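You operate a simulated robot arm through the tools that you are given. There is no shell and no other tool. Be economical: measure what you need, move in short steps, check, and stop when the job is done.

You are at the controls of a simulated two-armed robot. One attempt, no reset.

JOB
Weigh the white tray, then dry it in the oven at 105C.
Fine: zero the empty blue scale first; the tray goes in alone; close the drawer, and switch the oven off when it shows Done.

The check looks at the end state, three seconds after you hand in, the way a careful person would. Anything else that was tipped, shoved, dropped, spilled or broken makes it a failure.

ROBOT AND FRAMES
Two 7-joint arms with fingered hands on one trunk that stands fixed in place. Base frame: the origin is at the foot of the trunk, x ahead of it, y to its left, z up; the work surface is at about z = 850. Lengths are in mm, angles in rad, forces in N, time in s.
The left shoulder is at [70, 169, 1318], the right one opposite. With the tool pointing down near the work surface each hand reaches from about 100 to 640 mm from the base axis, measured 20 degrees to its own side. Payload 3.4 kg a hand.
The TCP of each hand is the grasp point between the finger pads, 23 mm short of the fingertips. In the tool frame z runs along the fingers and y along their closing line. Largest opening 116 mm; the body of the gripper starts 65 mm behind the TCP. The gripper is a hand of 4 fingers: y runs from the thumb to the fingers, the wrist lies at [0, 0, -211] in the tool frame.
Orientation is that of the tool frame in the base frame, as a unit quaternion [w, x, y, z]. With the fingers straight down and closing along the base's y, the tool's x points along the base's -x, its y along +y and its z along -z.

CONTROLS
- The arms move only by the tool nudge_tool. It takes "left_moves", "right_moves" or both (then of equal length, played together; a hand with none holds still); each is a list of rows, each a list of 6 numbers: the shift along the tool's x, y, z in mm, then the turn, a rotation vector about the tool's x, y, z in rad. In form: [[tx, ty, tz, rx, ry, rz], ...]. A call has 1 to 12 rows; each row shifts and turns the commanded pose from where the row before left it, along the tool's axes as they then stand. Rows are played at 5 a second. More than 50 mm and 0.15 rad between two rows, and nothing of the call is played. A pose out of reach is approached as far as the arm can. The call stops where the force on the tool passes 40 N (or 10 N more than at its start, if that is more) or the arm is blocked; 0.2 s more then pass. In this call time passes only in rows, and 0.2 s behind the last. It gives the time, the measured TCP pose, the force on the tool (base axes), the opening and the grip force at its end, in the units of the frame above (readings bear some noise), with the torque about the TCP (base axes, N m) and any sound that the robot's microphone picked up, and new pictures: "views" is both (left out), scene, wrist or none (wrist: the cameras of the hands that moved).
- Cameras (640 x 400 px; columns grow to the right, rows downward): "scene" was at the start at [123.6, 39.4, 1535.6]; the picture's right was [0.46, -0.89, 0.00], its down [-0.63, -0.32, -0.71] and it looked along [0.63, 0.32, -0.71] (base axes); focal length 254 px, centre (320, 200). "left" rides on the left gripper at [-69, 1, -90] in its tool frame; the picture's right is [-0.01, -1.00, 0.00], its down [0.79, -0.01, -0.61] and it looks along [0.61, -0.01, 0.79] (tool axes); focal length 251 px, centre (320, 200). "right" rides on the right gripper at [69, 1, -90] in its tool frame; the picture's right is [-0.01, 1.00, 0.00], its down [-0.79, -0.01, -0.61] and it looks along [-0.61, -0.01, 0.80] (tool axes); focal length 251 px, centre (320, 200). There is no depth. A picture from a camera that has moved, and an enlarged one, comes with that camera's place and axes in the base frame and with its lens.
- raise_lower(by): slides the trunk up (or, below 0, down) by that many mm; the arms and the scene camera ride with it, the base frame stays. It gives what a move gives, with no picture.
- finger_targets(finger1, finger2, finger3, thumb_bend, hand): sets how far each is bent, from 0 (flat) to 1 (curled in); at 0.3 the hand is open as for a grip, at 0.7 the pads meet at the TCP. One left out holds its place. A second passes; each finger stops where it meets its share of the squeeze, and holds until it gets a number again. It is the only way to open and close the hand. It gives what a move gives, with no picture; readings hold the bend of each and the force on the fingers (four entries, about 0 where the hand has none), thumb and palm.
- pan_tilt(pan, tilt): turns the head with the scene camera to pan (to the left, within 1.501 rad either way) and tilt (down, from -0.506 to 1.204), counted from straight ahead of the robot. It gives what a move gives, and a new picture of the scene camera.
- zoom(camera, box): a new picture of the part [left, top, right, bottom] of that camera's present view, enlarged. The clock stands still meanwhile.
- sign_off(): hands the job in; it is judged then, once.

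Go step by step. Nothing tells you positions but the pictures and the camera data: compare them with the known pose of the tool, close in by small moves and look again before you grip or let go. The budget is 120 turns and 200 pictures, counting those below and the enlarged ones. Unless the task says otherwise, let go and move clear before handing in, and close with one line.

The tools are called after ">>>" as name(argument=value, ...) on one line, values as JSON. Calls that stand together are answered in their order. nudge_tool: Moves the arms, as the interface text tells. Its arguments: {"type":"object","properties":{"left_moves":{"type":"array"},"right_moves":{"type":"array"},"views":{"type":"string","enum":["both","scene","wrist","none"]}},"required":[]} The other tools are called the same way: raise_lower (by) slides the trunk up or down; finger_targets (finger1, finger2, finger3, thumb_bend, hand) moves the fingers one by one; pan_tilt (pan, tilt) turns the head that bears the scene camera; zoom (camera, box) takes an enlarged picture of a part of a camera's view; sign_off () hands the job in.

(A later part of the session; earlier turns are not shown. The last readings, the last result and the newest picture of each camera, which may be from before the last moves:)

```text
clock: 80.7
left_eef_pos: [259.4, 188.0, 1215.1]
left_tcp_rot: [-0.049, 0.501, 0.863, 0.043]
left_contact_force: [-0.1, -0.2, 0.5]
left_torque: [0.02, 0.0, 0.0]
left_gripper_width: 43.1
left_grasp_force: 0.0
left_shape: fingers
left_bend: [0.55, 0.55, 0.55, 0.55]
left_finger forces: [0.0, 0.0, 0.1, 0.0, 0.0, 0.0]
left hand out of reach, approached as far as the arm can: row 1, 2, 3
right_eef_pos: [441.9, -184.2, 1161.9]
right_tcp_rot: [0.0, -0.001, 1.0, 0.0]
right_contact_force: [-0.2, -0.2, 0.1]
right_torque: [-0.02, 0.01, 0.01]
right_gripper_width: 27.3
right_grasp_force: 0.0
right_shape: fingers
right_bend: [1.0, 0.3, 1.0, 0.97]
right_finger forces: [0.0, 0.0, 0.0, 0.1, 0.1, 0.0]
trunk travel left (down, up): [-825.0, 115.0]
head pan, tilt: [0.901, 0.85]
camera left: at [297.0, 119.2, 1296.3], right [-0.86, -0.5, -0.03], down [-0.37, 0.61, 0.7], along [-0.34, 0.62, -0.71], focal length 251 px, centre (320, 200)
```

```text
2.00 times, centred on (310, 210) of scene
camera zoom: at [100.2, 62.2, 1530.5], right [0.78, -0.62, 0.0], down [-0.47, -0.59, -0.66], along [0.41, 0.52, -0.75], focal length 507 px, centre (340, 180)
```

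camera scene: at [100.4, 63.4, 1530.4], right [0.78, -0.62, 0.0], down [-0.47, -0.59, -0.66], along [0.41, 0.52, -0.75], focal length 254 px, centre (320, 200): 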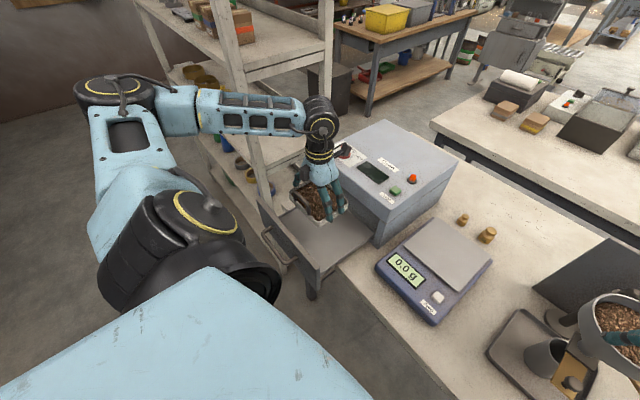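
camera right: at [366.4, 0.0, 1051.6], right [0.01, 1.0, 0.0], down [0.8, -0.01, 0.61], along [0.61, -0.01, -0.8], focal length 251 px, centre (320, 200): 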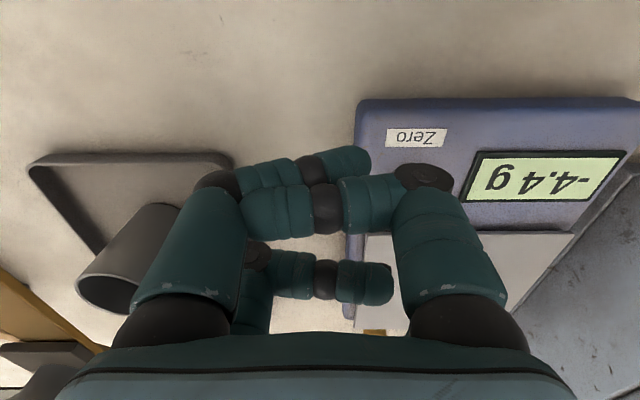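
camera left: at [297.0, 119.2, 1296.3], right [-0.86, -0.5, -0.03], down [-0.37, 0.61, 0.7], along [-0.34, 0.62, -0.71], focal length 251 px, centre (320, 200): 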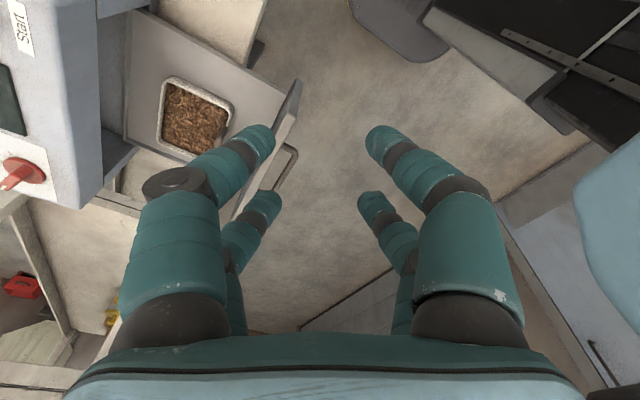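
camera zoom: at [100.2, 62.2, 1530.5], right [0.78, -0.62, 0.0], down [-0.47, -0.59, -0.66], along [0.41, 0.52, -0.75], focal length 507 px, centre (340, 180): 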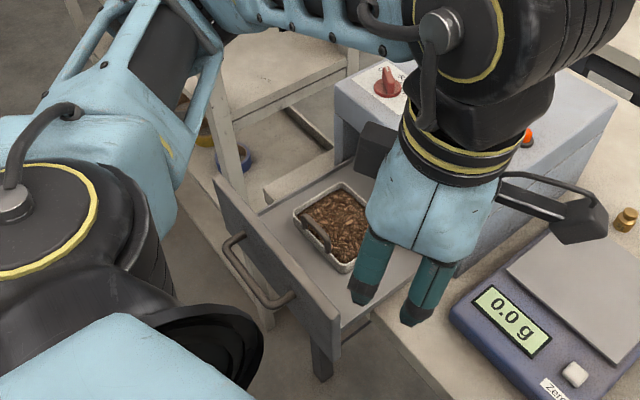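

The limit left the hand in a skewed pose, although nothing was touched. I'll level it and bring it back to the clean orientation near (230, 370, 1215).

>>> nudge_tool(left_moves=[[0, 0, 0, 0.025, -0.1275, 0], [29, 9, 0, 0, 0, 0], [29, 9, 0, 0, 0, 0], [29, 9, 0, 0, 0, 0], [29, 9, 0, 0, 0, 0], [29, 9, 0, 0, 0, 0], [29, 9, 0, 0, 0, 0]], views="none")

>>> nudge_tool(left_moves=[[0, 0, 0, 0, 0, 0.13], [0, 0, 0, 0, 0, 0.13], [0, 0, 0, 0, 0, 0.13], [0, 0, 0, 0, 0, 0.13]], views="scene")

```text
clock: 82.2
left_eef_pos: [244.2, 362.3, 1226.8]
left_tcp_rot: [0.003, 0.503, 0.865, -0.001]
left_contact_force: [0.0, -0.1, -0.6]
left_torque: [0.02, -0.04, 0.0]
left_gripper_width: 43.0
left_grasp_force: 0.2
left_shape: fingers
left_bend: [0.55, 0.55, 0.55, 0.55]
left_finger forces: [0.0, 0.1, 0.1, 0.0, 0.0, 0.0]
left hand out of reach, approached as far as the arm can: row 1, 2, 3
right_eef_pos: [441.1, -181.8, 1163.0]
right_tcp_rot: [0.0, 0.0, 1.0, 0.001]
right_contact_force: [-0.8, 0.0, -0.5]
right_torque: [0.0, -0.04, -0.05]
right_gripper_width: 27.3
right_grasp_force: 0.1
right_shape: fingers
right_bend: [1.0, 0.3, 1.0, 0.97]
right_finger forces: [0.1, 0.1, 0.1, 0.0, 0.0, 0.0]
trunk travel left (down, up): [-825.0, 115.0]
head pan, tilt: [0.901, 0.85]
```

```text
clock: 83.2
left_eef_pos: [244.9, 362.8, 1229.6]
left_tcp_rot: [0.003, 0.708, 0.706, -0.001]
left_contact_force: [-0.5, 0.4, -0.4]
left_torque: [0.0, -0.01, -0.02]
left_gripper_width: 43.0
left_grasp_force: 0.0
left_shape: fingers
left_bend: [0.55, 0.55, 0.55, 0.55]
left_finger forces: [0.0, 0.0, 0.0, 0.0, 0.0, 0.1]
right_eef_pos: [441.1, -183.0, 1161.2]
right_tcp_rot: [0.0, 0.0, 1.0, 0.0]
right_contact_force: [-0.7, 0.3, -0.8]
right_torque: [-0.01, -0.02, -0.02]
right_gripper_width: 27.5
right_grasp_force: 0.1
right_shape: fingers
right_bend: [1.0, 0.3, 1.0, 0.97]
right_finger forces: [0.0, 0.1, 0.1, 0.0, 0.1, 0.0]
trunk travel left (down, up): [-825.0, 115.0]
head pan, tilt: [0.901, 0.85]
camera scene: at [100.0, 63.1, 1530.4], right [0.78, -0.62, 0.0], down [-0.47, -0.59, -0.66], along [0.41, 0.52, -0.75], focal length 254 px, centre (320, 200)
```

scene: 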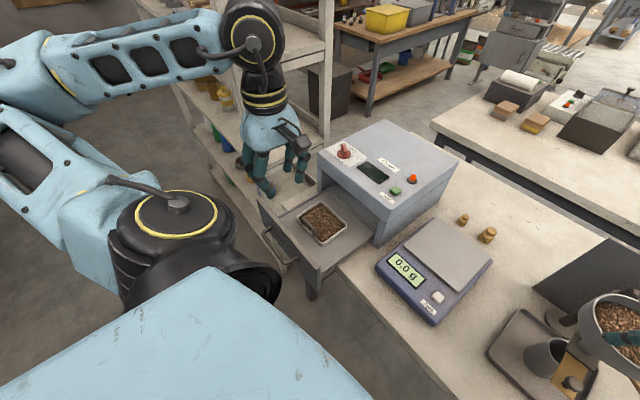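

>>> nudge_tool(left_moves=[[18, -32, 0, 0, 0, 0], [18, -32, 0, 0, 0, 0], [19, -31, 20, 0, 0, 0], [0, 0, 45, 0, 0, 0], [0, 0, 45, 0, 0, 0], [0, 0, 45, 0, 0, 0], [0, 0, 45, 0, 0, 0]], views="both")

>>> zoom(camera="scene", box=[190, 150, 350, 310])

```text
clock: 84.8
left_eef_pos: [200.7, 434.0, 1080.1]
left_tcp_rot: [0.003, 0.708, 0.706, 0.0]
left_contact_force: [-0.2, -0.4, 0.0]
left_torque: [0.01, 0.03, 0.01]
left_gripper_width: 43.2
left_grasp_force: 0.1
left_shape: fingers
left_bend: [0.55, 0.55, 0.55, 0.55]
left_finger forces: [0.0, 0.0, 0.1, 0.1, 0.0, 0.0]
left hand out of reach, approached as far as the arm can: row 2, 3, 4, 5, 6
right_eef_pos: [441.8, -182.0, 1161.0]
right_tcp_rot: [0.0, 0.0, 1.0, 0.0]
right_contact_force: [0.5, 0.0, -0.4]
right_torque: [-0.01, -0.01, 0.0]
right_gripper_width: 27.0
right_grasp_force: 0.1
right_shape: fingers
right_bend: [1.0, 0.3, 1.0, 0.97]
right_finger forces: [0.0, 0.0, 0.1, 0.0, 0.1, 0.1]
trunk travel left (down, up): [-825.0, 115.0]
head pan, tilt: [0.901, 0.85]
camera scene: at [101.0, 63.5, 1530.3], right [0.78, -0.62, 0.0], down [-0.47, -0.59, -0.66], along [0.41, 0.52, -0.75], focal length 254 px, centre (320, 200)
camera left: at [200.8, 366.9, 1170.7], right [-1.0, -0.01, 0.0], down [-0.01, 0.8, 0.6], along [0.0, 0.6, -0.8], focal length 251 px, centre (320, 200)
```

scene: 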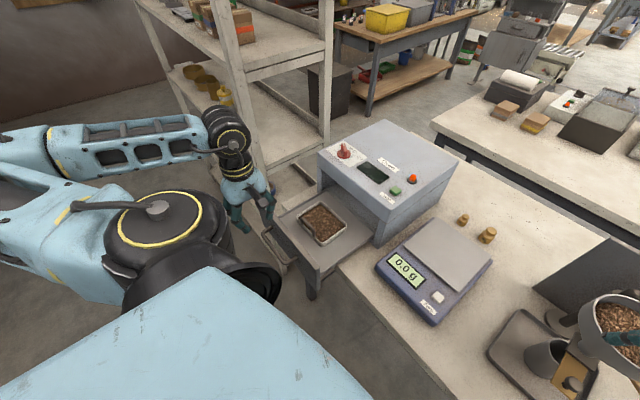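
left: 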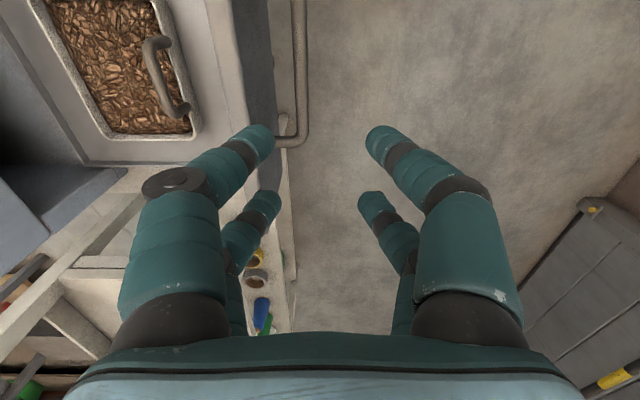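

```text
2.50 times, centred on (270, 230) of scene
camera zoom: at [101.0, 63.5, 1530.3], right [0.78, -0.62, 0.0], down [-0.47, -0.59, -0.66], along [0.41, 0.52, -0.75], focal length 634 px, centre (445, 125)
```

zoom: 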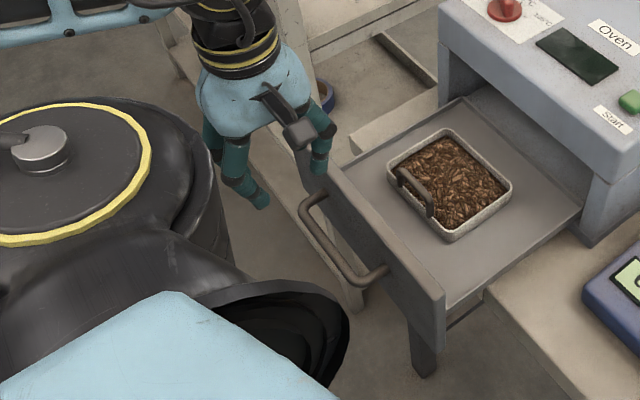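

The pull bar is at about x = 225, z = 915, and the plate behind it reaches up to about z = 955. I'll close the fingers and come down just above the bar to push on the plate's outer face.

>>> finger_targets(hand="left", finger1=0.7, finger2=0.7, finger3=0.7, thumb_bend=0.7)

>>> nudge_tool(left_moves=[[-16, 20, 30, 0, 0, 0], [0, 0, 40, 0, 0, 0], [0, 0, 30, 0, 0, 0]], views="both")

>>> zoom(camera="scene", box=[190, 150, 350, 310])

```text
clock: 85.8
left_eef_pos: [199.6, 432.9, 1080.4]
left_tcp_rot: [0.003, 0.707, 0.707, 0.0]
left_contact_force: [0.0, -0.4, 0.7]
left_torque: [0.0, -0.01, 0.04]
left_gripper_width: 1.7
left_grasp_force: 0.0
left_shape: fingers
left_bend: [0.7, 0.7, 0.7, 0.7]
left_finger forces: [0.1, 0.0, 0.1, 0.1, 0.0, 0.1]
right_eef_pos: [441.3, -184.1, 1163.0]
right_tcp_rot: [0.0, 0.0, 1.0, 0.0]
right_contact_force: [0.6, 0.8, 0.0]
right_torque: [0.01, 0.0, 0.01]
right_gripper_width: 27.3
right_grasp_force: 0.1
right_shape: fingers
right_bend: [1.0, 0.3, 1.0, 0.97]
right_finger forces: [0.0, 0.1, 0.1, 0.0, 0.1, 0.1]
trunk travel left (down, up): [-825.0, 115.0]
head pan, tilt: [0.901, 0.85]
```

```text
clock: 86.7
left_eef_pos: [219.4, 420.4, 980.1]
left_tcp_rot: [0.003, 0.708, 0.706, 0.0]
left_contact_force: [-1.4, 0.1, 1.1]
left_torque: [0.01, -0.06, -0.01]
left_gripper_width: 0.8
left_grasp_force: 0.8
left_shape: fingers
left_bend: [0.7, 0.7, 0.7, 0.7]
left_finger forces: [0.6, 0.9, 0.1, 0.1, 0.0, 0.1]
right_eef_pos: [441.4, -183.0, 1163.0]
right_tcp_rot: [0.0, 0.0, 1.0, 0.0]
right_contact_force: [0.3, -0.4, 0.9]
right_torque: [0.0, 0.04, -0.02]
right_gripper_width: 27.4
right_grasp_force: 0.1
right_shape: fingers
right_bend: [1.0, 0.3, 1.0, 0.97]
right_finger forces: [0.0, 0.0, 0.0, 0.0, 0.0, 0.1]
trunk travel left (down, up): [-825.0, 115.0]
head pan, tilt: [0.901, 0.85]
camera scene: at [99.3, 63.6, 1530.5], right [0.78, -0.62, 0.0], down [-0.47, -0.59, -0.66], along [0.41, 0.52, -0.75], focal length 254 px, centre (320, 200)
camera left: at [219.3, 352.8, 1071.4], right [-1.0, -0.01, 0.0], down [-0.01, 0.8, 0.6], along [0.0, 0.6, -0.8], focal length 251 px, centre (320, 200)
```

scene: 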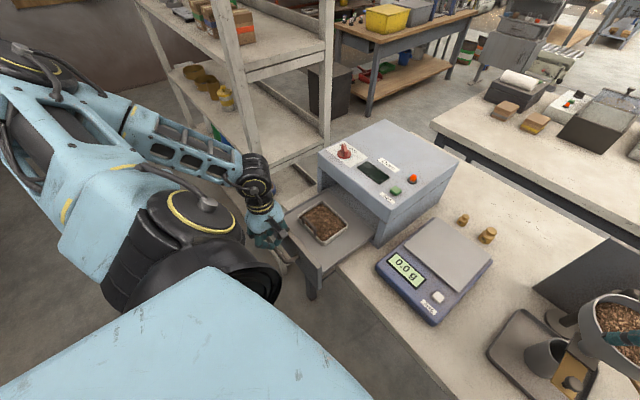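
left: 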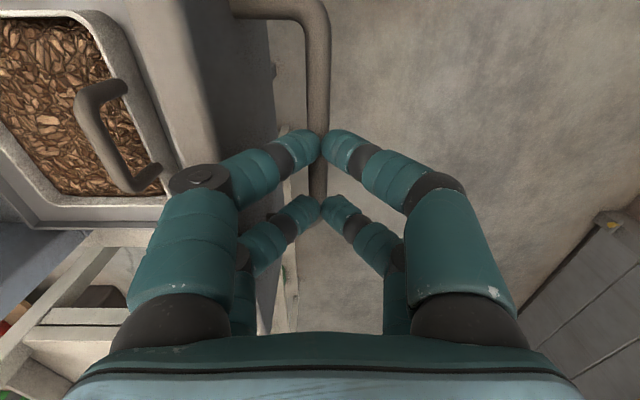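

```text
2.50 times, centred on (270, 230) of scene
camera zoom: at [99.3, 63.6, 1530.5], right [0.78, -0.62, 0.0], down [-0.47, -0.59, -0.66], along [0.41, 0.52, -0.75], focal length 634 px, centre (445, 125)
```

zoom: 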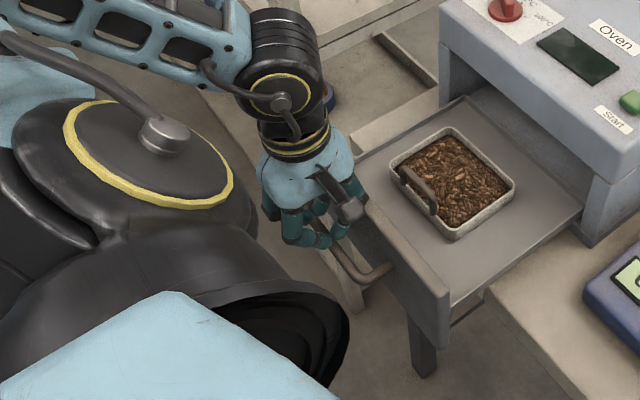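

I'm right above the pull bar. I'll straddle and grip the bar, which gives a secure hold for pushing.

>>> nudge_tool(left_moves=[[0, -2, -30, 0, 0, 0]], views="none")

>>> finger_targets(hand="left", finger1=0.57, finger2=0.57, finger3=0.53, thumb_bend=0.53)

>>> nudge_tool(left_moves=[[0, 0, 20, 0, 0, 0], [0, 0, 15, 0, 0, 0], [0, 0, 15, 0, 0, 0]], views="wrist")

>>> zoom(camera="scene", box=[220, 190, 320, 290])

```text
clock: 87.0
left_eef_pos: [216.7, 419.0, 1011.2]
left_tcp_rot: [0.002, 0.708, 0.706, 0.0]
left_contact_force: [-0.1, 0.1, 0.1]
left_torque: [0.02, -0.01, 0.0]
left_gripper_width: 1.0
left_grasp_force: 0.0
left_shape: fingers
left_bend: [0.7, 0.7, 0.7, 0.7]
left_finger forces: [0.0, 0.0, 0.0, 0.0, 0.0, 0.0]
right_eef_pos: [440.8, -184.0, 1161.6]
right_tcp_rot: [0.0, 0.0, 1.0, 0.001]
right_contact_force: [-0.4, 0.2, 0.6]
right_torque: [0.01, 0.0, 0.0]
right_gripper_width: 27.2
right_grasp_force: 0.0
right_shape: fingers
right_bend: [1.0, 0.3, 1.0, 0.97]
right_finger forces: [0.0, 0.0, 0.0, 0.0, 0.1, 0.1]
trunk travel left (down, up): [-825.0, 115.0]
head pan, tilt: [0.901, 0.85]
```

```text
clock: 88.0
left_eef_pos: [217.7, 421.1, 1010.9]
left_tcp_rot: [0.003, 0.707, 0.707, 0.0]
left_contact_force: [-0.1, -0.3, 0.5]
left_torque: [0.01, 0.0, 0.01]
left_gripper_width: 44.1
left_grasp_force: 0.0
left_shape: fingers
left_bend: [0.56, 0.56, 0.53, 0.53]
left_finger forces: [0.0, 0.1, 0.0, 0.0, 0.0, 0.1]
right_eef_pos: [440.8, -181.9, 1162.6]
right_tcp_rot: [0.0, 0.0, 1.0, 0.0]
right_contact_force: [-0.6, 0.5, 0.4]
right_torque: [-0.03, 0.0, -0.02]
right_gripper_width: 27.3
right_grasp_force: 0.1
right_shape: fingers
right_bend: [1.0, 0.3, 1.0, 0.97]
right_finger forces: [0.0, 0.0, 0.0, 0.0, 0.0, 0.1]
trunk travel left (down, up): [-825.0, 115.0]
head pan, tilt: [0.901, 0.85]
```

```text
clock: 88.8
left_eef_pos: [217.9, 420.7, 961.2]
left_tcp_rot: [0.003, 0.707, 0.707, 0.001]
left_contact_force: [-0.4, 0.7, 6.2]
left_torque: [-0.04, -0.42, 0.02]
left_gripper_width: 47.4
left_grasp_force: 5.5
left_shape: fingers
left_bend: [0.54, 0.54, 0.53, 0.53]
left_finger forces: [5.2, 5.3, 0.0, 0.0, 0.0, 0.0]
right_eef_pos: [440.7, -183.3, 1162.5]
right_tcp_rot: [0.0, 0.0, 1.0, 0.001]
right_contact_force: [-0.1, -0.5, -0.6]
right_torque: [-0.02, 0.0, 0.02]
right_gripper_width: 27.4
right_grasp_force: 0.0
right_shape: fingers
right_bend: [1.0, 0.3, 1.0, 0.97]
right_finger forces: [0.1, 0.0, 0.0, 0.0, 0.0, 0.0]
trunk travel left (down, up): [-825.0, 115.0]
head pan, tilt: [0.901, 0.85]
camera left: at [218.1, 351.9, 1052.3], right [-1.0, -0.01, 0.0], down [-0.01, 0.8, 0.6], along [0.0, 0.6, -0.8], focal length 251 px, centre (320, 200)
```

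left: 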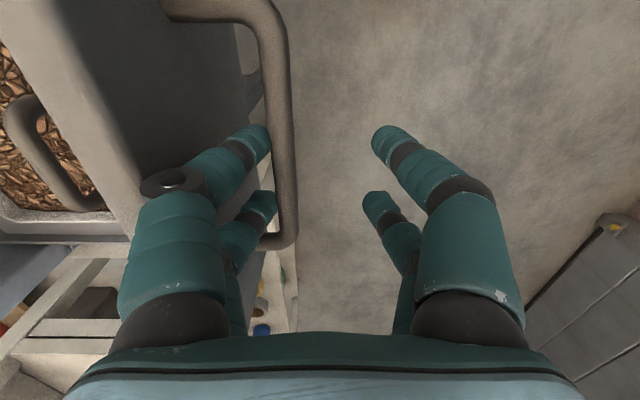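

```text
4.00 times, centred on (270, 240) of scene
camera zoom: at [99.4, 62.2, 1530.7], right [0.78, -0.62, 0.0], down [-0.47, -0.59, -0.66], along [0.41, 0.52, -0.75], focal length 1014 px, centre (520, 40)
```

zoom: 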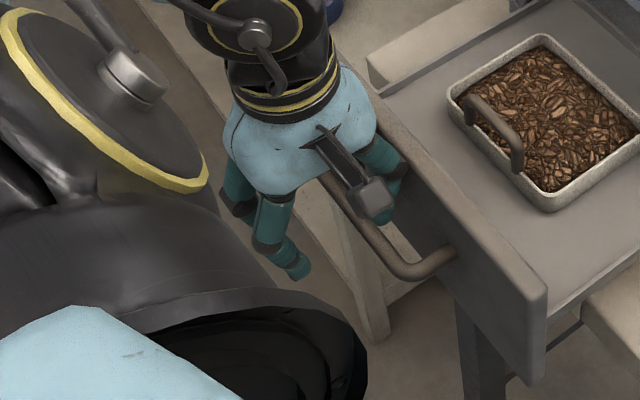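

>>> finger_targets(hand="left", finger1=0.62, finger2=0.62, finger3=0.62, thumb_bend=0.62)

>>> nudge_tool(left_moves=[[0, 4, 5, 0, 0, 0], [0, 3, 5, 0, 0, 0]], views="wrist")

>>> zoom(camera="scene", box=[220, 190, 320, 290])

```text
clock: 89.8
left_eef_pos: [216.9, 421.1, 961.1]
left_tcp_rot: [0.001, 0.707, 0.708, 0.001]
left_contact_force: [0.9, 0.0, 6.8]
left_torque: [0.04, -0.87, 0.02]
left_gripper_width: 33.6
left_grasp_force: 12.5
left_shape: fingers
left_bend: [0.55, 0.55, 0.62, 0.62]
left_finger forces: [12.4, 12.6, 0.0, 0.0, 0.0, 0.1]
right_eef_pos: [441.1, -184.4, 1161.0]
right_tcp_rot: [0.0, 0.0, 1.0, 0.0]
right_contact_force: [-0.4, 0.1, 0.3]
right_torque: [0.04, -0.03, -0.01]
right_gripper_width: 27.4
right_grasp_force: 0.1
right_shape: fingers
right_bend: [1.0, 0.3, 1.0, 0.97]
right_finger forces: [0.0, 0.0, 0.1, 0.0, 0.1, 0.1]
trunk travel left (down, up): [-825.0, 115.0]
head pan, tilt: [0.901, 0.85]
```

```text
clock: 90.5
left_eef_pos: [224.8, 420.9, 950.3]
left_tcp_rot: [0.002, 0.708, 0.706, 0.001]
left_contact_force: [1.2, 0.1, 5.0]
left_torque: [-0.02, -0.59, -0.02]
left_gripper_width: 30.6
left_grasp_force: 10.5
left_shape: fingers
left_bend: [0.57, 0.57, 0.62, 0.62]
left_finger forces: [10.1, 9.9, 0.0, 0.0, 0.0, 0.0]
right_eef_pos: [442.2, -182.8, 1162.5]
right_tcp_rot: [0.001, 0.0, 1.0, 0.0]
right_contact_force: [-1.1, 1.1, -0.3]
right_torque: [0.0, 0.0, 0.0]
right_gripper_width: 27.1
right_grasp_force: 0.1
right_shape: fingers
right_bend: [1.0, 0.3, 1.0, 0.97]
right_finger forces: [0.1, 0.1, 0.0, 0.0, 0.1, 0.0]
trunk travel left (down, up): [-825.0, 115.0]
head pan, tilt: [0.901, 0.85]
camera left: at [225.7, 352.4, 1041.1], right [-1.0, -0.01, 0.0], down [-0.01, 0.8, 0.6], along [0.0, 0.6, -0.8], focal length 251 px, centre (320, 200)
```

left: 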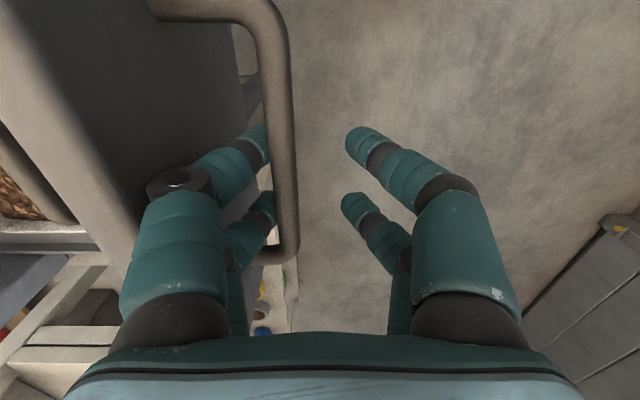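

```text
4.00 times, centred on (270, 240) of scene
camera zoom: at [99.9, 62.1, 1530.4], right [0.78, -0.62, 0.0], down [-0.47, -0.59, -0.66], along [0.41, 0.52, -0.75], focal length 1014 px, centre (520, 40)
```

zoom: 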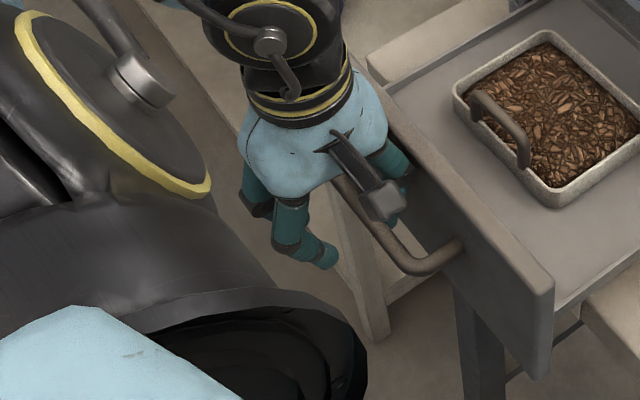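

The +x fingers are in the gap behind the bar. I'll close the opposite pair to pinch it, then push slowly.

>>> finger_targets(hand="left", finger3=0.8, thumb_bend=0.8)

>>> nudge_tool(left_moves=[[0, 8, 0, 0, 0, 0], [0, 8, 0, 0, 0, 0], [0, 8, 0, 0, 0, 0], [0, 8, 0, 0, 0, 0]], views="wrist")

>>> zoom(camera="scene", box=[220, 170, 360, 290])

```text
clock: 91.5
left_eef_pos: [226.1, 420.6, 950.9]
left_tcp_rot: [0.003, 0.707, 0.707, 0.001]
left_contact_force: [0.8, -2.5, 1.9]
left_torque: [0.01, -0.33, -0.08]
left_gripper_width: 9.8
left_grasp_force: 9.5
left_shape: fingers
left_bend: [0.57, 0.57, 0.79, 0.79]
left_finger forces: [9.0, 8.9, 1.3, 0.0, 0.8, 0.0]
right_eef_pos: [441.1, -182.9, 1162.0]
right_tcp_rot: [0.0, 0.0, 1.0, 0.0]
right_contact_force: [0.4, -0.5, 0.9]
right_torque: [-0.01, -0.02, -0.01]
right_gripper_width: 27.2
right_grasp_force: 0.0
right_shape: fingers
right_bend: [1.0, 0.3, 1.0, 0.97]
right_finger forces: [0.0, 0.0, 0.1, 0.1, 0.1, 0.0]
trunk travel left (down, up): [-825.0, 115.0]
head pan, tilt: [0.901, 0.85]
```

```text
clock: 92.5
left_eef_pos: [256.5, 421.2, 951.6]
left_tcp_rot: [0.002, 0.708, 0.706, -0.001]
left_contact_force: [-0.3, -6.8, -9.6]
left_torque: [0.02, -0.07, -0.18]
left_gripper_width: 10.0
left_grasp_force: 11.5
left_shape: fingers
left_bend: [0.56, 0.56, 0.79, 0.79]
left_finger forces: [10.9, 10.5, 0.6, 0.0, 0.8, 0.0]
right_eef_pos: [440.8, -182.9, 1162.5]
right_tcp_rot: [0.0, 0.0, 1.0, 0.0]
right_contact_force: [0.2, 0.3, 0.2]
right_torque: [0.02, 0.0, 0.02]
right_gripper_width: 27.6
right_grasp_force: 0.1
right_shape: fingers
right_bend: [1.0, 0.3, 1.0, 0.97]
right_finger forces: [0.0, 0.0, 0.0, 0.1, 0.0, 0.0]
trunk travel left (down, up): [-825.0, 115.0]
head pan, tilt: [0.901, 0.85]
camera left: at [257.1, 353.2, 1042.8], right [-1.0, -0.01, 0.0], down [-0.01, 0.8, 0.6], along [0.0, 0.6, -0.8], focal length 251 px, centre (320, 200)
```

left: 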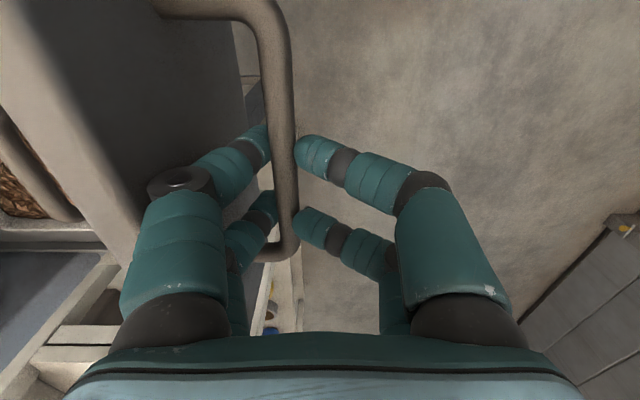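

```text
3.33 times, centred on (290, 230) of scene
camera zoom: at [100.8, 62.8, 1530.3], right [0.78, -0.62, 0.0], down [-0.47, -0.59, -0.66], along [0.41, 0.52, -0.75], focal length 845 px, centre (420, 100)
```

zoom: 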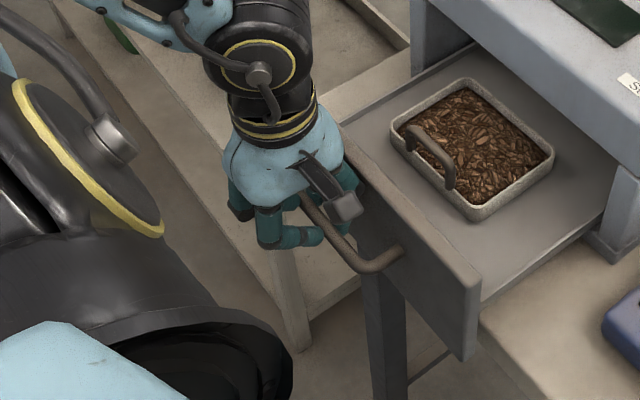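

The drawer is sliding in with the tray riding along. I'll continue slowly.

>>> nudge_tool(left_moves=[[0, 8, 1, 0, 0, 0], [0, 8, 1, 0, 0, 0], [0, 8, 0, 0, 0, 0], [0, 8, 0, 0, 0, 0], [0, 8, 0, 0, 0, 0], [0, 8, 0, 0, 0, 0], [0, 8, 0, 0, 0, 0], [0, 8, 0, 0, 0, 0], [0, 8, 0, 0, 0, 0], [0, 8, 0, 0, 0, 0], [0, 8, 0, 0, 0, 0], [0, 8, 0, 0, 0, 0]], views="both")

>>> zoom(camera="scene", box=[240, 130, 400, 270])

```text
clock: 95.0
left_eef_pos: [354.4, 421.2, 950.5]
left_tcp_rot: [0.002, 0.708, 0.706, 0.0]
left_contact_force: [-0.6, 0.7, 3.4]
left_torque: [-0.05, -0.36, 0.1]
left_gripper_width: 9.5
left_grasp_force: 10.9
left_shape: fingers
left_bend: [0.57, 0.57, 0.8, 0.8]
left_finger forces: [8.3, 8.6, 2.7, 0.0, 1.7, 0.0]
right_eef_pos: [440.4, -182.5, 1162.0]
right_tcp_rot: [-0.001, 0.0, 1.0, 0.0]
right_contact_force: [-0.3, -0.1, -0.2]
right_torque: [-0.02, 0.0, -0.02]
right_gripper_width: 27.3
right_grasp_force: 0.0
right_shape: fingers
right_bend: [1.0, 0.3, 1.0, 0.97]
right_finger forces: [0.1, 0.0, 0.0, 0.0, 0.0, 0.0]
trunk travel left (down, up): [-825.0, 115.0]
head pan, tilt: [0.901, 0.85]
camera scene: at [99.4, 63.3, 1530.5], right [0.78, -0.62, 0.0], down [-0.47, -0.59, -0.66], along [0.41, 0.52, -0.75], focal length 254 px, centre (320, 200)
camera left: at [353.4, 352.8, 1041.0], right [-1.0, -0.01, 0.0], down [-0.01, 0.8, 0.6], along [0.0, 0.6, -0.8], focal length 251 px, centre (320, 200)
```

scene: 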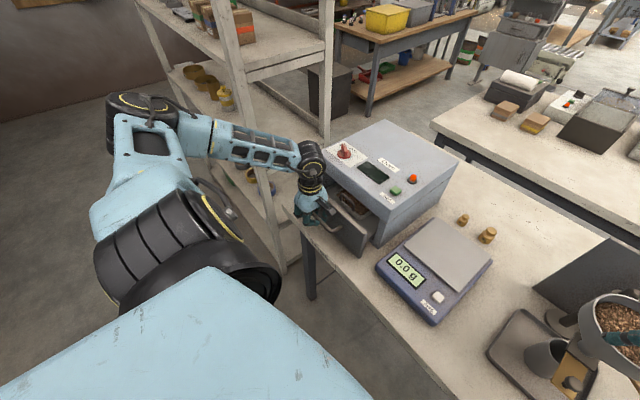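
left: 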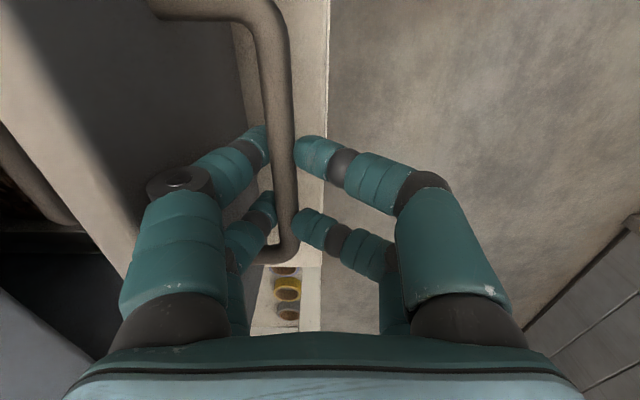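

```text
2.86 times, centred on (320, 200) of scene
camera zoom: at [99.4, 63.3, 1530.5], right [0.78, -0.62, 0.0], down [-0.47, -0.59, -0.66], along [0.41, 0.52, -0.75], focal length 724 px, centre (320, 200)
```

zoom: 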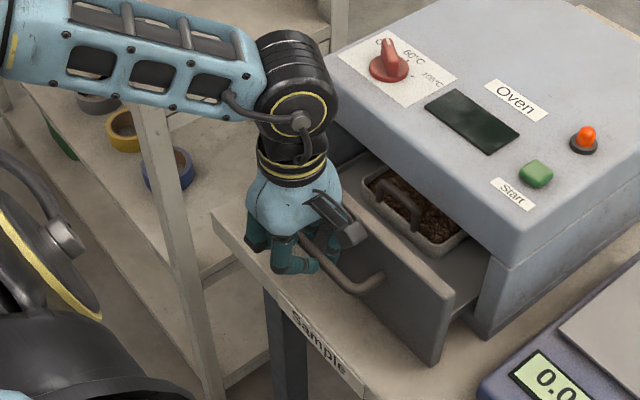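

>>> nudge_tool(left_moves=[[0, 8, 0, 0, 0, 0], [0, 8, 0, 0, 0, 0], [0, 8, 0, 0, 0, 0], [0, 8, 0, 0, 0, 0], [0, 8, 0, 0, 0, 0]], views="wrist")

>>> zoom(camera="scene", box=[260, 130, 400, 270])

```text
clock: 96.2
left_eef_pos: [391.8, 420.7, 950.3]
left_tcp_rot: [0.003, 0.707, 0.707, 0.0]
left_contact_force: [0.4, 2.7, 3.7]
left_torque: [-0.03, -0.29, 0.13]
left_gripper_width: 9.5
left_grasp_force: 10.3
left_shape: fingers
left_bend: [0.57, 0.57, 0.8, 0.8]
left_finger forces: [8.2, 8.2, 2.6, 0.1, 1.5, 0.0]
right_eef_pos: [440.9, -183.7, 1162.8]
right_tcp_rot: [0.0, -0.001, 1.0, 0.0]
right_contact_force: [0.1, -0.4, 0.3]
right_torque: [-0.01, 0.02, -0.01]
right_gripper_width: 27.1
right_grasp_force: 0.1
right_shape: fingers
right_bend: [1.0, 0.3, 1.0, 0.97]
right_finger forces: [0.0, 0.1, 0.0, 0.0, 0.0, 0.0]
trunk travel left (down, up): [-825.0, 115.0]
head pan, tilt: [0.901, 0.85]
camera left: at [393.2, 352.6, 1041.0], right [-1.0, -0.01, 0.0], down [-0.01, 0.8, 0.6], along [0.0, 0.6, -0.8], focal length 251 px, centre (320, 200)
```

left: 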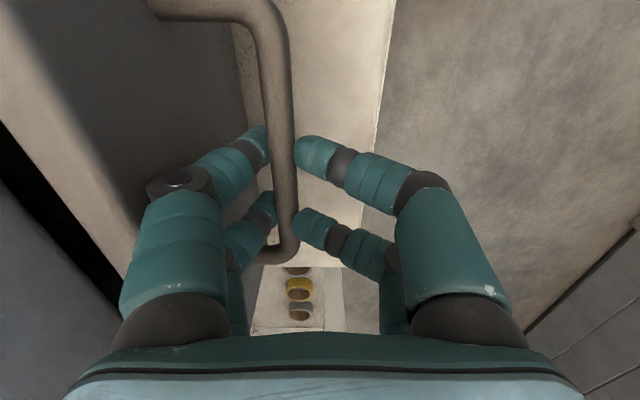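

```text
2.86 times, centred on (330, 200) of scene
camera zoom: at [99.4, 63.3, 1530.5], right [0.78, -0.62, 0.0], down [-0.47, -0.59, -0.66], along [0.41, 0.52, -0.75], focal length 724 px, centre (291, 200)
```

zoom: 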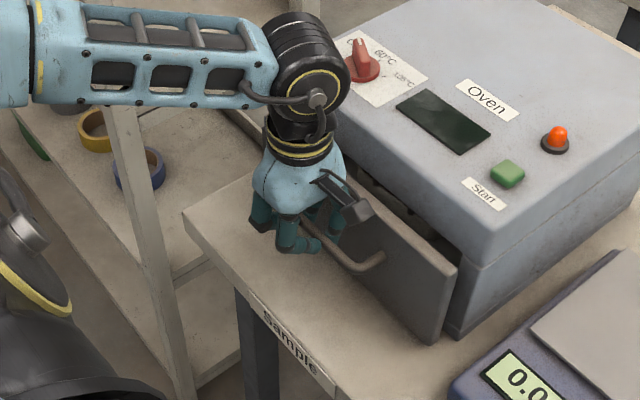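

>>> nudge_tool(left_moves=[[0, 5, 0, 0, 0, 0], [0, 5, 0, 0, 0, 0], [0, 5, 0, 0, 0, 0], [0, 4, 0, 0, 0, 0]], views="wrist")

>>> zoom(camera="scene", box=[270, 140, 390, 260])

```text
clock: 97.2
left_eef_pos: [410.0, 421.3, 950.7]
left_tcp_rot: [0.003, 0.708, 0.707, 0.0]
left_contact_force: [-5.5, -0.4, 3.3]
left_torque: [0.06, -0.53, 0.0]
left_gripper_width: 9.4
left_grasp_force: 14.2
left_shape: fingers
left_bend: [0.57, 0.57, 0.8, 0.79]
left_finger forces: [11.6, 11.9, 3.0, 0.0, 2.0, 0.0]
right_eef_pos: [439.5, -182.8, 1163.5]
right_tcp_rot: [0.002, 0.0, 1.0, 0.0]
right_contact_force: [0.1, 0.3, -0.5]
right_torque: [-0.02, 0.0, 0.0]
right_gripper_width: 27.3
right_grasp_force: 0.1
right_shape: fingers
right_bend: [1.0, 0.3, 1.0, 0.97]
right_finger forces: [0.0, 0.1, 0.0, 0.1, 0.0, 0.0]
trunk travel left (down, up): [-825.0, 115.0]
head pan, tilt: [0.901, 0.85]
camera left: at [410.5, 352.7, 1041.1], right [-1.0, -0.01, 0.0], down [-0.01, 0.8, 0.6], along [0.0, 0.6, -0.8], focal length 251 px, centre (320, 200)
```

left: 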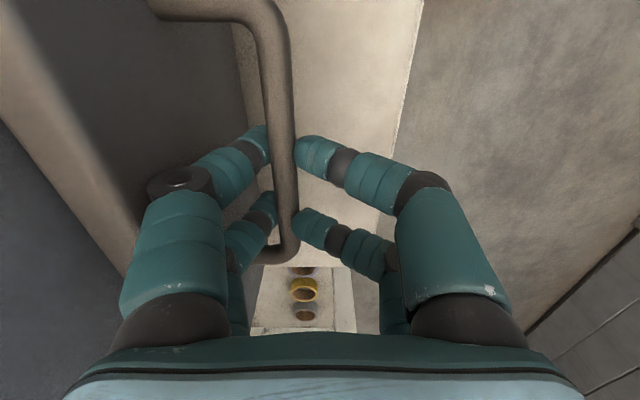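

```text
3.33 times, centred on (330, 200) of scene
camera zoom: at [97.7, 63.4, 1530.5], right [0.78, -0.62, 0.0], down [-0.47, -0.59, -0.66], along [0.41, 0.52, -0.75], focal length 845 px, centre (287, 200)
```

zoom: 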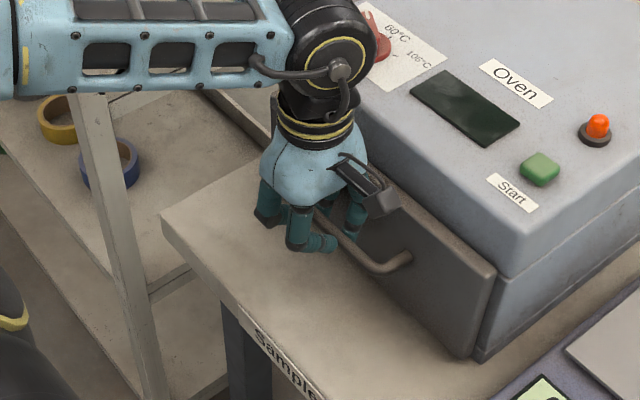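

>>> nudge_tool(left_moves=[[0, 3, 0, 0, 0, 0], [0, 3, 0, 0, 0, 0]], views="none")

>>> zoom(camera="scene", box=[290, 150, 410, 270])

```text
clock: 97.8
left_eef_pos: [412.1, 420.4, 950.2]
left_tcp_rot: [0.002, 0.707, 0.707, 0.0]
left_contact_force: [-21.0, -2.3, -1.2]
left_torque: [0.08, -0.83, -0.15]
left_gripper_width: 8.5
left_grasp_force: 25.7
left_shape: fingers
left_bend: [0.55, 0.55, 0.8, 0.79]
left_finger forces: [21.8, 21.9, 4.4, 0.1, 3.7, 0.1]
right_eef_pos: [436.4, -184.5, 1164.1]
right_tcp_rot: [0.001, 0.0, 1.0, 0.0]
right_contact_force: [0.0, 0.9, 0.3]
right_torque: [0.02, 0.0, -0.02]
right_gripper_width: 27.2
right_grasp_force: 0.0
right_shape: fingers
right_bend: [1.0, 0.3, 1.0, 0.97]
right_finger forces: [0.0, 0.0, 0.1, 0.1, 0.0, 0.0]
trunk travel left (down, up): [-825.0, 115.0]
head pan, tilt: [0.901, 0.85]
```

```text
3.33 times, centred on (350, 210) of scene
camera zoom: at [93.4, 62.4, 1530.8], right [0.78, -0.62, 0.0], down [-0.46, -0.59, -0.66], along [0.41, 0.52, -0.75], focal length 845 px, centre (220, 167)
```

zoom: 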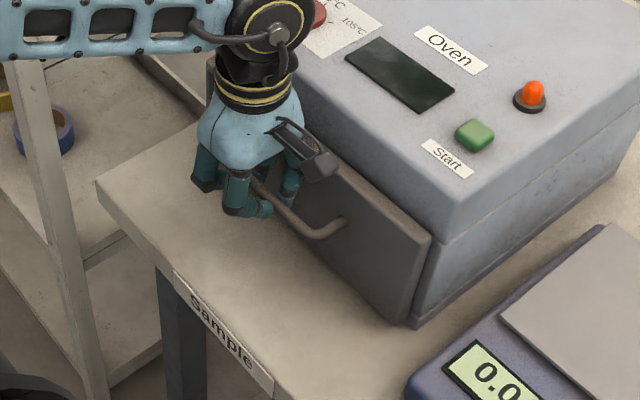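

The drawer has hit its stop, with 21 N pushing back and the plate flush. I'll relax, open the fingers and lift straight up off the bar.

>>> nudge_tool(left_moves=[[0, -5, 0, 0, 0, 0]], views="none")

>>> finger_targets(hand="left", finger1=0.55, finger2=0.55, finger3=0.5, thumb_bend=0.5)

>>> nudge_tool(left_moves=[[0, 0, -10, 0, 0, 0], [0, 0, -20, 0, 0, 0], [0, 0, -30, 0, 0, 0], [0, -30, -30, 0, 0, 0], [0, -30, -35, 0, 0, 0], [0, -30, -35, 0, 0, 0], [0, -20, -40, 0, 0, 0]], views="both")

>>> zoom(camera="scene", box=[280, 100, 460, 270])

```text
clock: 98.2
left_eef_pos: [413.0, 419.6, 951.5]
left_tcp_rot: [0.003, 0.708, 0.706, 0.0]
left_contact_force: [-12.2, -1.3, -5.0]
left_torque: [0.1, -0.35, -0.05]
left_gripper_width: 8.7
left_grasp_force: 18.5
left_shape: fingers
left_bend: [0.55, 0.55, 0.8, 0.79]
left_finger forces: [15.0, 15.4, 4.1, 0.0, 3.0, 0.0]
right_eef_pos: [438.5, -183.1, 1163.7]
right_tcp_rot: [0.0, 0.001, 1.0, 0.001]
right_contact_force: [1.0, -0.5, -0.2]
right_torque: [0.0, -0.02, 0.04]
right_gripper_width: 27.2
right_grasp_force: 0.1
right_shape: fingers
right_bend: [1.0, 0.3, 1.0, 0.97]
right_finger forces: [0.1, 0.0, 0.0, 0.1, 0.0, 0.1]
trunk travel left (down, up): [-825.0, 115.0]
head pan, tilt: [0.901, 0.85]
```

```text
clock: 99.2
left_eef_pos: [412.2, 421.2, 951.3]
left_tcp_rot: [0.003, 0.708, 0.707, 0.0]
left_contact_force: [-12.1, -4.1, -5.3]
left_torque: [0.09, -0.24, -0.18]
left_gripper_width: 46.7
left_grasp_force: 10.1
left_shape: fingers
left_bend: [0.54, 0.54, 0.5, 0.5]
left_finger forces: [10.1, 9.9, 0.1, 0.0, 0.0, 0.0]
right_eef_pos: [438.5, -182.8, 1163.8]
right_tcp_rot: [0.001, 0.001, 1.0, 0.0]
right_contact_force: [-0.4, -0.4, -0.8]
right_torque: [0.0, 0.03, 0.02]
right_gripper_width: 27.3
right_grasp_force: 0.1
right_shape: fingers
right_bend: [1.0, 0.3, 1.0, 0.97]
right_finger forces: [0.0, 0.0, 0.1, 0.0, 0.0, 0.1]
trunk travel left (down, up): [-825.0, 115.0]
head pan, tilt: [0.901, 0.85]
```

```text
clock: 100.8
left_eef_pos: [301.0, 423.4, 1147.1]
left_tcp_rot: [0.003, 0.707, 0.707, 0.001]
left_contact_force: [-0.3, 0.5, 0.4]
left_torque: [0.04, 0.01, -0.04]
left_gripper_width: 50.7
left_grasp_force: 0.1
left_shape: fingers
left_bend: [0.55, 0.55, 0.5, 0.5]
left_finger forces: [0.0, 0.0, 0.0, 0.0, 0.0, 0.1]
right_eef_pos: [438.5, -183.9, 1161.9]
right_tcp_rot: [0.0, 0.0, 1.0, 0.0]
right_contact_force: [0.0, 0.3, -0.4]
right_torque: [0.01, -0.02, 0.0]
right_gripper_width: 27.3
right_grasp_force: 0.0
right_shape: fingers
right_bend: [1.0, 0.3, 1.0, 0.97]
right_finger forces: [0.0, 0.0, 0.0, 0.1, 0.0, 0.1]
trunk travel left (down, up): [-825.0, 115.0]
head pan, tilt: [0.901, 0.85]
camera scene: at [97.6, 62.6, 1530.6], right [0.78, -0.62, 0.0], down [-0.47, -0.59, -0.66], along [0.41, 0.52, -0.75], focal length 254 px, centre (320, 200)
camera left: at [301.1, 355.0, 1238.7], right [-1.0, -0.01, 0.0], down [-0.01, 0.8, 0.6], along [0.0, 0.6, -0.8], focal length 251 px, centre (320, 200)
```

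scene: 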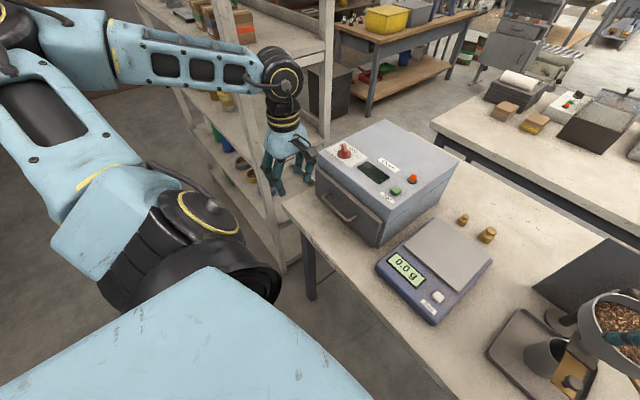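
left: 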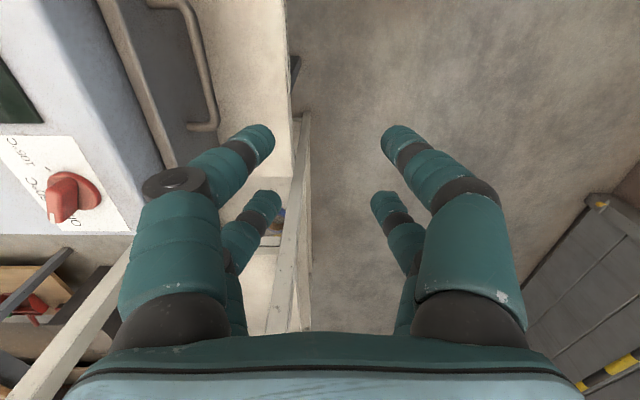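

```text
2.35 times, centred on (370, 185) of scene
camera zoom: at [97.6, 62.6, 1530.6], right [0.78, -0.62, 0.0], down [-0.47, -0.59, -0.66], along [0.41, 0.52, -0.75], focal length 597 px, centre (202, 235)
```

zoom: 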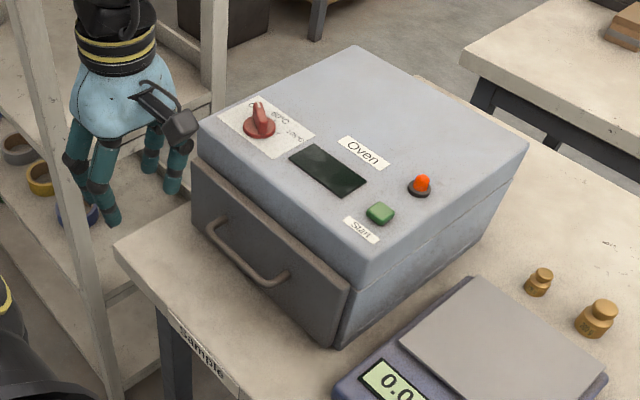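

The drawer is closed. Next is the knob on the oven top, so I'll look closely at its pointer and labels.

>>> zoom(camera="scene", box=[325, 135, 375, 170])

>>> zoom(camera="left", box=[0, 100, 160, 240])

```text
11.43 times, centred on (350, 152) of scene
camera zoom: at [97.6, 62.6, 1530.6], right [0.78, -0.62, 0.0], down [-0.47, -0.59, -0.66], along [0.41, 0.52, -0.75], focal length 2898 px, centre (-23, 743)
```

zoom: 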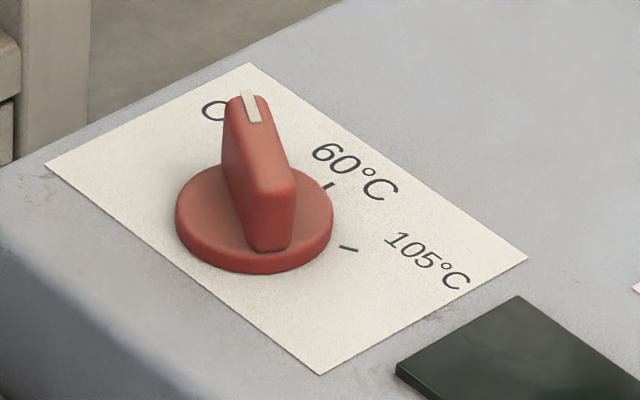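

```text
2.86 times, centred on (80, 170) of left
camera zoom: at [301.1, 355.0, 1238.7], right [-1.0, -0.01, 0.0], down [-0.01, 0.8, 0.6], along [0.0, 0.6, -0.8], focal length 718 px, centre (1006, 286)
```

zoom: 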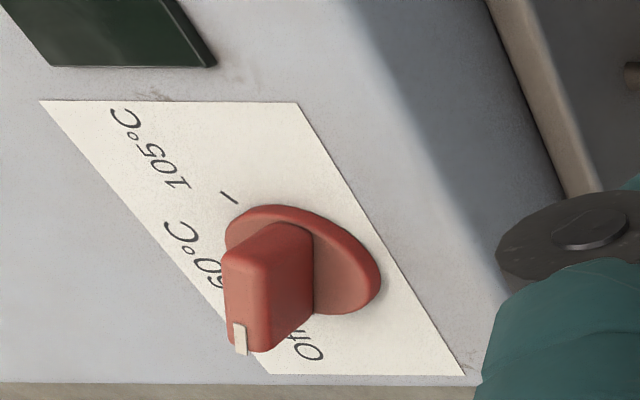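

The labels put Off at about +60°, 60°C at 0° and 105°C at about -60° from base +x, with the knob axis near (544, 502) and the oven top at z ≈ 1033. The knob must turn 120° clockwise. I'll raise the left hand, undo its turn and see how it reaches over the knob.

>>> nudge_tool(left_moves=[[0, 0, -40, 0, 0, -0.14], [0, 0, -20, 0, 0, -0.143], [0, 0, 0, 0, 0, -0.143], [0, 0, 0, 0, 0, -0.143], [0, 0, 0, 0, 0, -0.143], [0, 0, 0, 0, 0, -0.143], [0, 0, 0, 0, 0, -0.143], [0, 0, 0, 0, 0, -0.143], [0, 0, 0, 0, 0, -0.143], [0, 0, 0, 0, 0, -0.143], [0, 0, 0, 0, 0, -0.143]], views="none")

>>> nudge_tool(left_moves=[[-40, 13, 0, 0, 0, -0.1], [-40, 13, 0, 0, 0, -0.1], [-40, 13, 0, 0, 0, -0.1], [-40, 13, 0, 0, 0, -0.1], [-40, 13, 0, 0, 0, -0.1]], views="none")

```text
clock: 103.2
left_eef_pos: [301.8, 421.3, 1209.4]
left_tcp_rot: [0.002, -0.001, 1.0, -0.001]
left_contact_force: [1.0, -0.3, -0.1]
left_torque: [0.0, 0.03, 0.0]
left_gripper_width: 50.7
left_grasp_force: 0.1
left_shape: fingers
left_bend: [0.55, 0.55, 0.5, 0.5]
left_finger forces: [0.0, 0.1, 0.0, 0.0, 0.0, 0.1]
right_eef_pos: [441.1, -183.1, 1163.4]
right_tcp_rot: [0.0, 0.0, 1.0, 0.0]
right_contact_force: [0.1, -0.6, 0.7]
right_torque: [-0.03, -0.02, -0.01]
right_gripper_width: 27.4
right_grasp_force: 0.0
right_shape: fingers
right_bend: [1.0, 0.3, 1.0, 0.97]
right_finger forces: [0.0, 0.0, 0.0, 0.1, 0.0, 0.1]
trunk travel left (down, up): [-825.0, 115.0]
head pan, tilt: [0.901, 0.85]
```

```text
clock: 104.5
left_eef_pos: [486.8, 523.2, 1208.0]
left_tcp_rot: [0.001, -0.246, 0.969, -0.002]
left_contact_force: [0.6, 0.5, -0.1]
left_torque: [-0.02, 0.0, 0.0]
left_gripper_width: 50.9
left_grasp_force: 0.1
left_shape: fingers
left_bend: [0.55, 0.55, 0.5, 0.5]
left_finger forces: [0.1, 0.0, 0.0, 0.0, 0.0, 0.0]
right_eef_pos: [443.0, -181.6, 1160.2]
right_tcp_rot: [-0.002, 0.0, 1.0, 0.0]
right_contact_force: [0.3, 0.0, 0.0]
right_torque: [-0.03, 0.02, -0.03]
right_gripper_width: 27.5
right_grasp_force: 0.0
right_shape: fingers
right_bend: [1.0, 0.3, 1.0, 0.97]
right_finger forces: [0.0, 0.0, 0.1, 0.1, 0.0, 0.0]
trunk travel left (down, up): [-825.0, 115.0]
head pan, tilt: [0.901, 0.85]
```

>>> nudge_tool(left_moves=[[0, 0, 0, 0, 0, -0.137], [0, 0, 0, 0, 0, -0.137], [0, 0, 0, 0, 0, -0.137], [0, 0, 0, 0, 0, -0.137], [-3, -20, 15, 0, 0, 0], [-3, -20, 15, 0, 0, 0], [-4, -20, 15, 0, 0, 0]], views="both")

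```text
clock: 106.0
left_eef_pos: [542.8, 502.5, 1164.3]
left_tcp_rot: [0.0, -0.5, 0.866, -0.002]
left_contact_force: [0.2, -0.1, -0.2]
left_torque: [-0.01, -0.02, 0.02]
left_gripper_width: 50.5
left_grasp_force: 0.0
left_shape: fingers
left_bend: [0.55, 0.55, 0.5, 0.5]
left_finger forces: [0.0, 0.0, 0.1, 0.1, 0.0, 0.0]
right_eef_pos: [441.4, -183.6, 1162.3]
right_tcp_rot: [0.0, 0.0, 1.0, 0.0]
right_contact_force: [0.6, -0.5, -0.5]
right_torque: [-0.03, -0.01, -0.02]
right_gripper_width: 27.3
right_grasp_force: 0.0
right_shape: fingers
right_bend: [1.0, 0.3, 1.0, 0.97]
right_finger forces: [0.0, 0.0, 0.0, 0.1, 0.0, 0.0]
trunk travel left (down, up): [-825.0, 115.0]
head pan, tilt: [0.901, 0.85]
camera scene: at [100.9, 62.9, 1530.4], right [0.78, -0.62, 0.0], down [-0.47, -0.59, -0.66], along [0.41, 0.52, -0.75], focal length 254 px, centre (320, 200)
camera left: at [575.6, 561.9, 1254.8], right [0.87, -0.49, 0.0], down [-0.39, -0.69, 0.61], along [-0.3, -0.53, -0.79], focal length 251 px, centre (320, 200)
```

scene: 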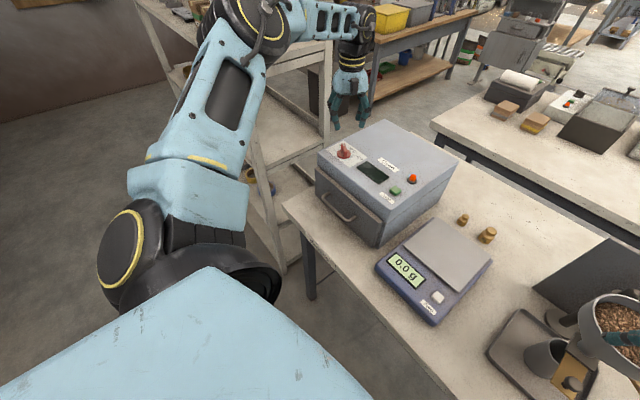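
left: 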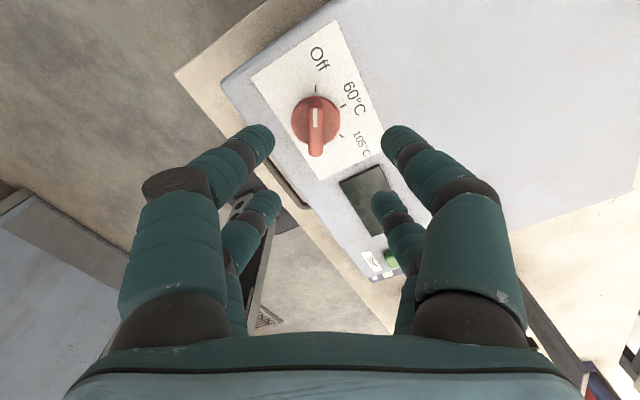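

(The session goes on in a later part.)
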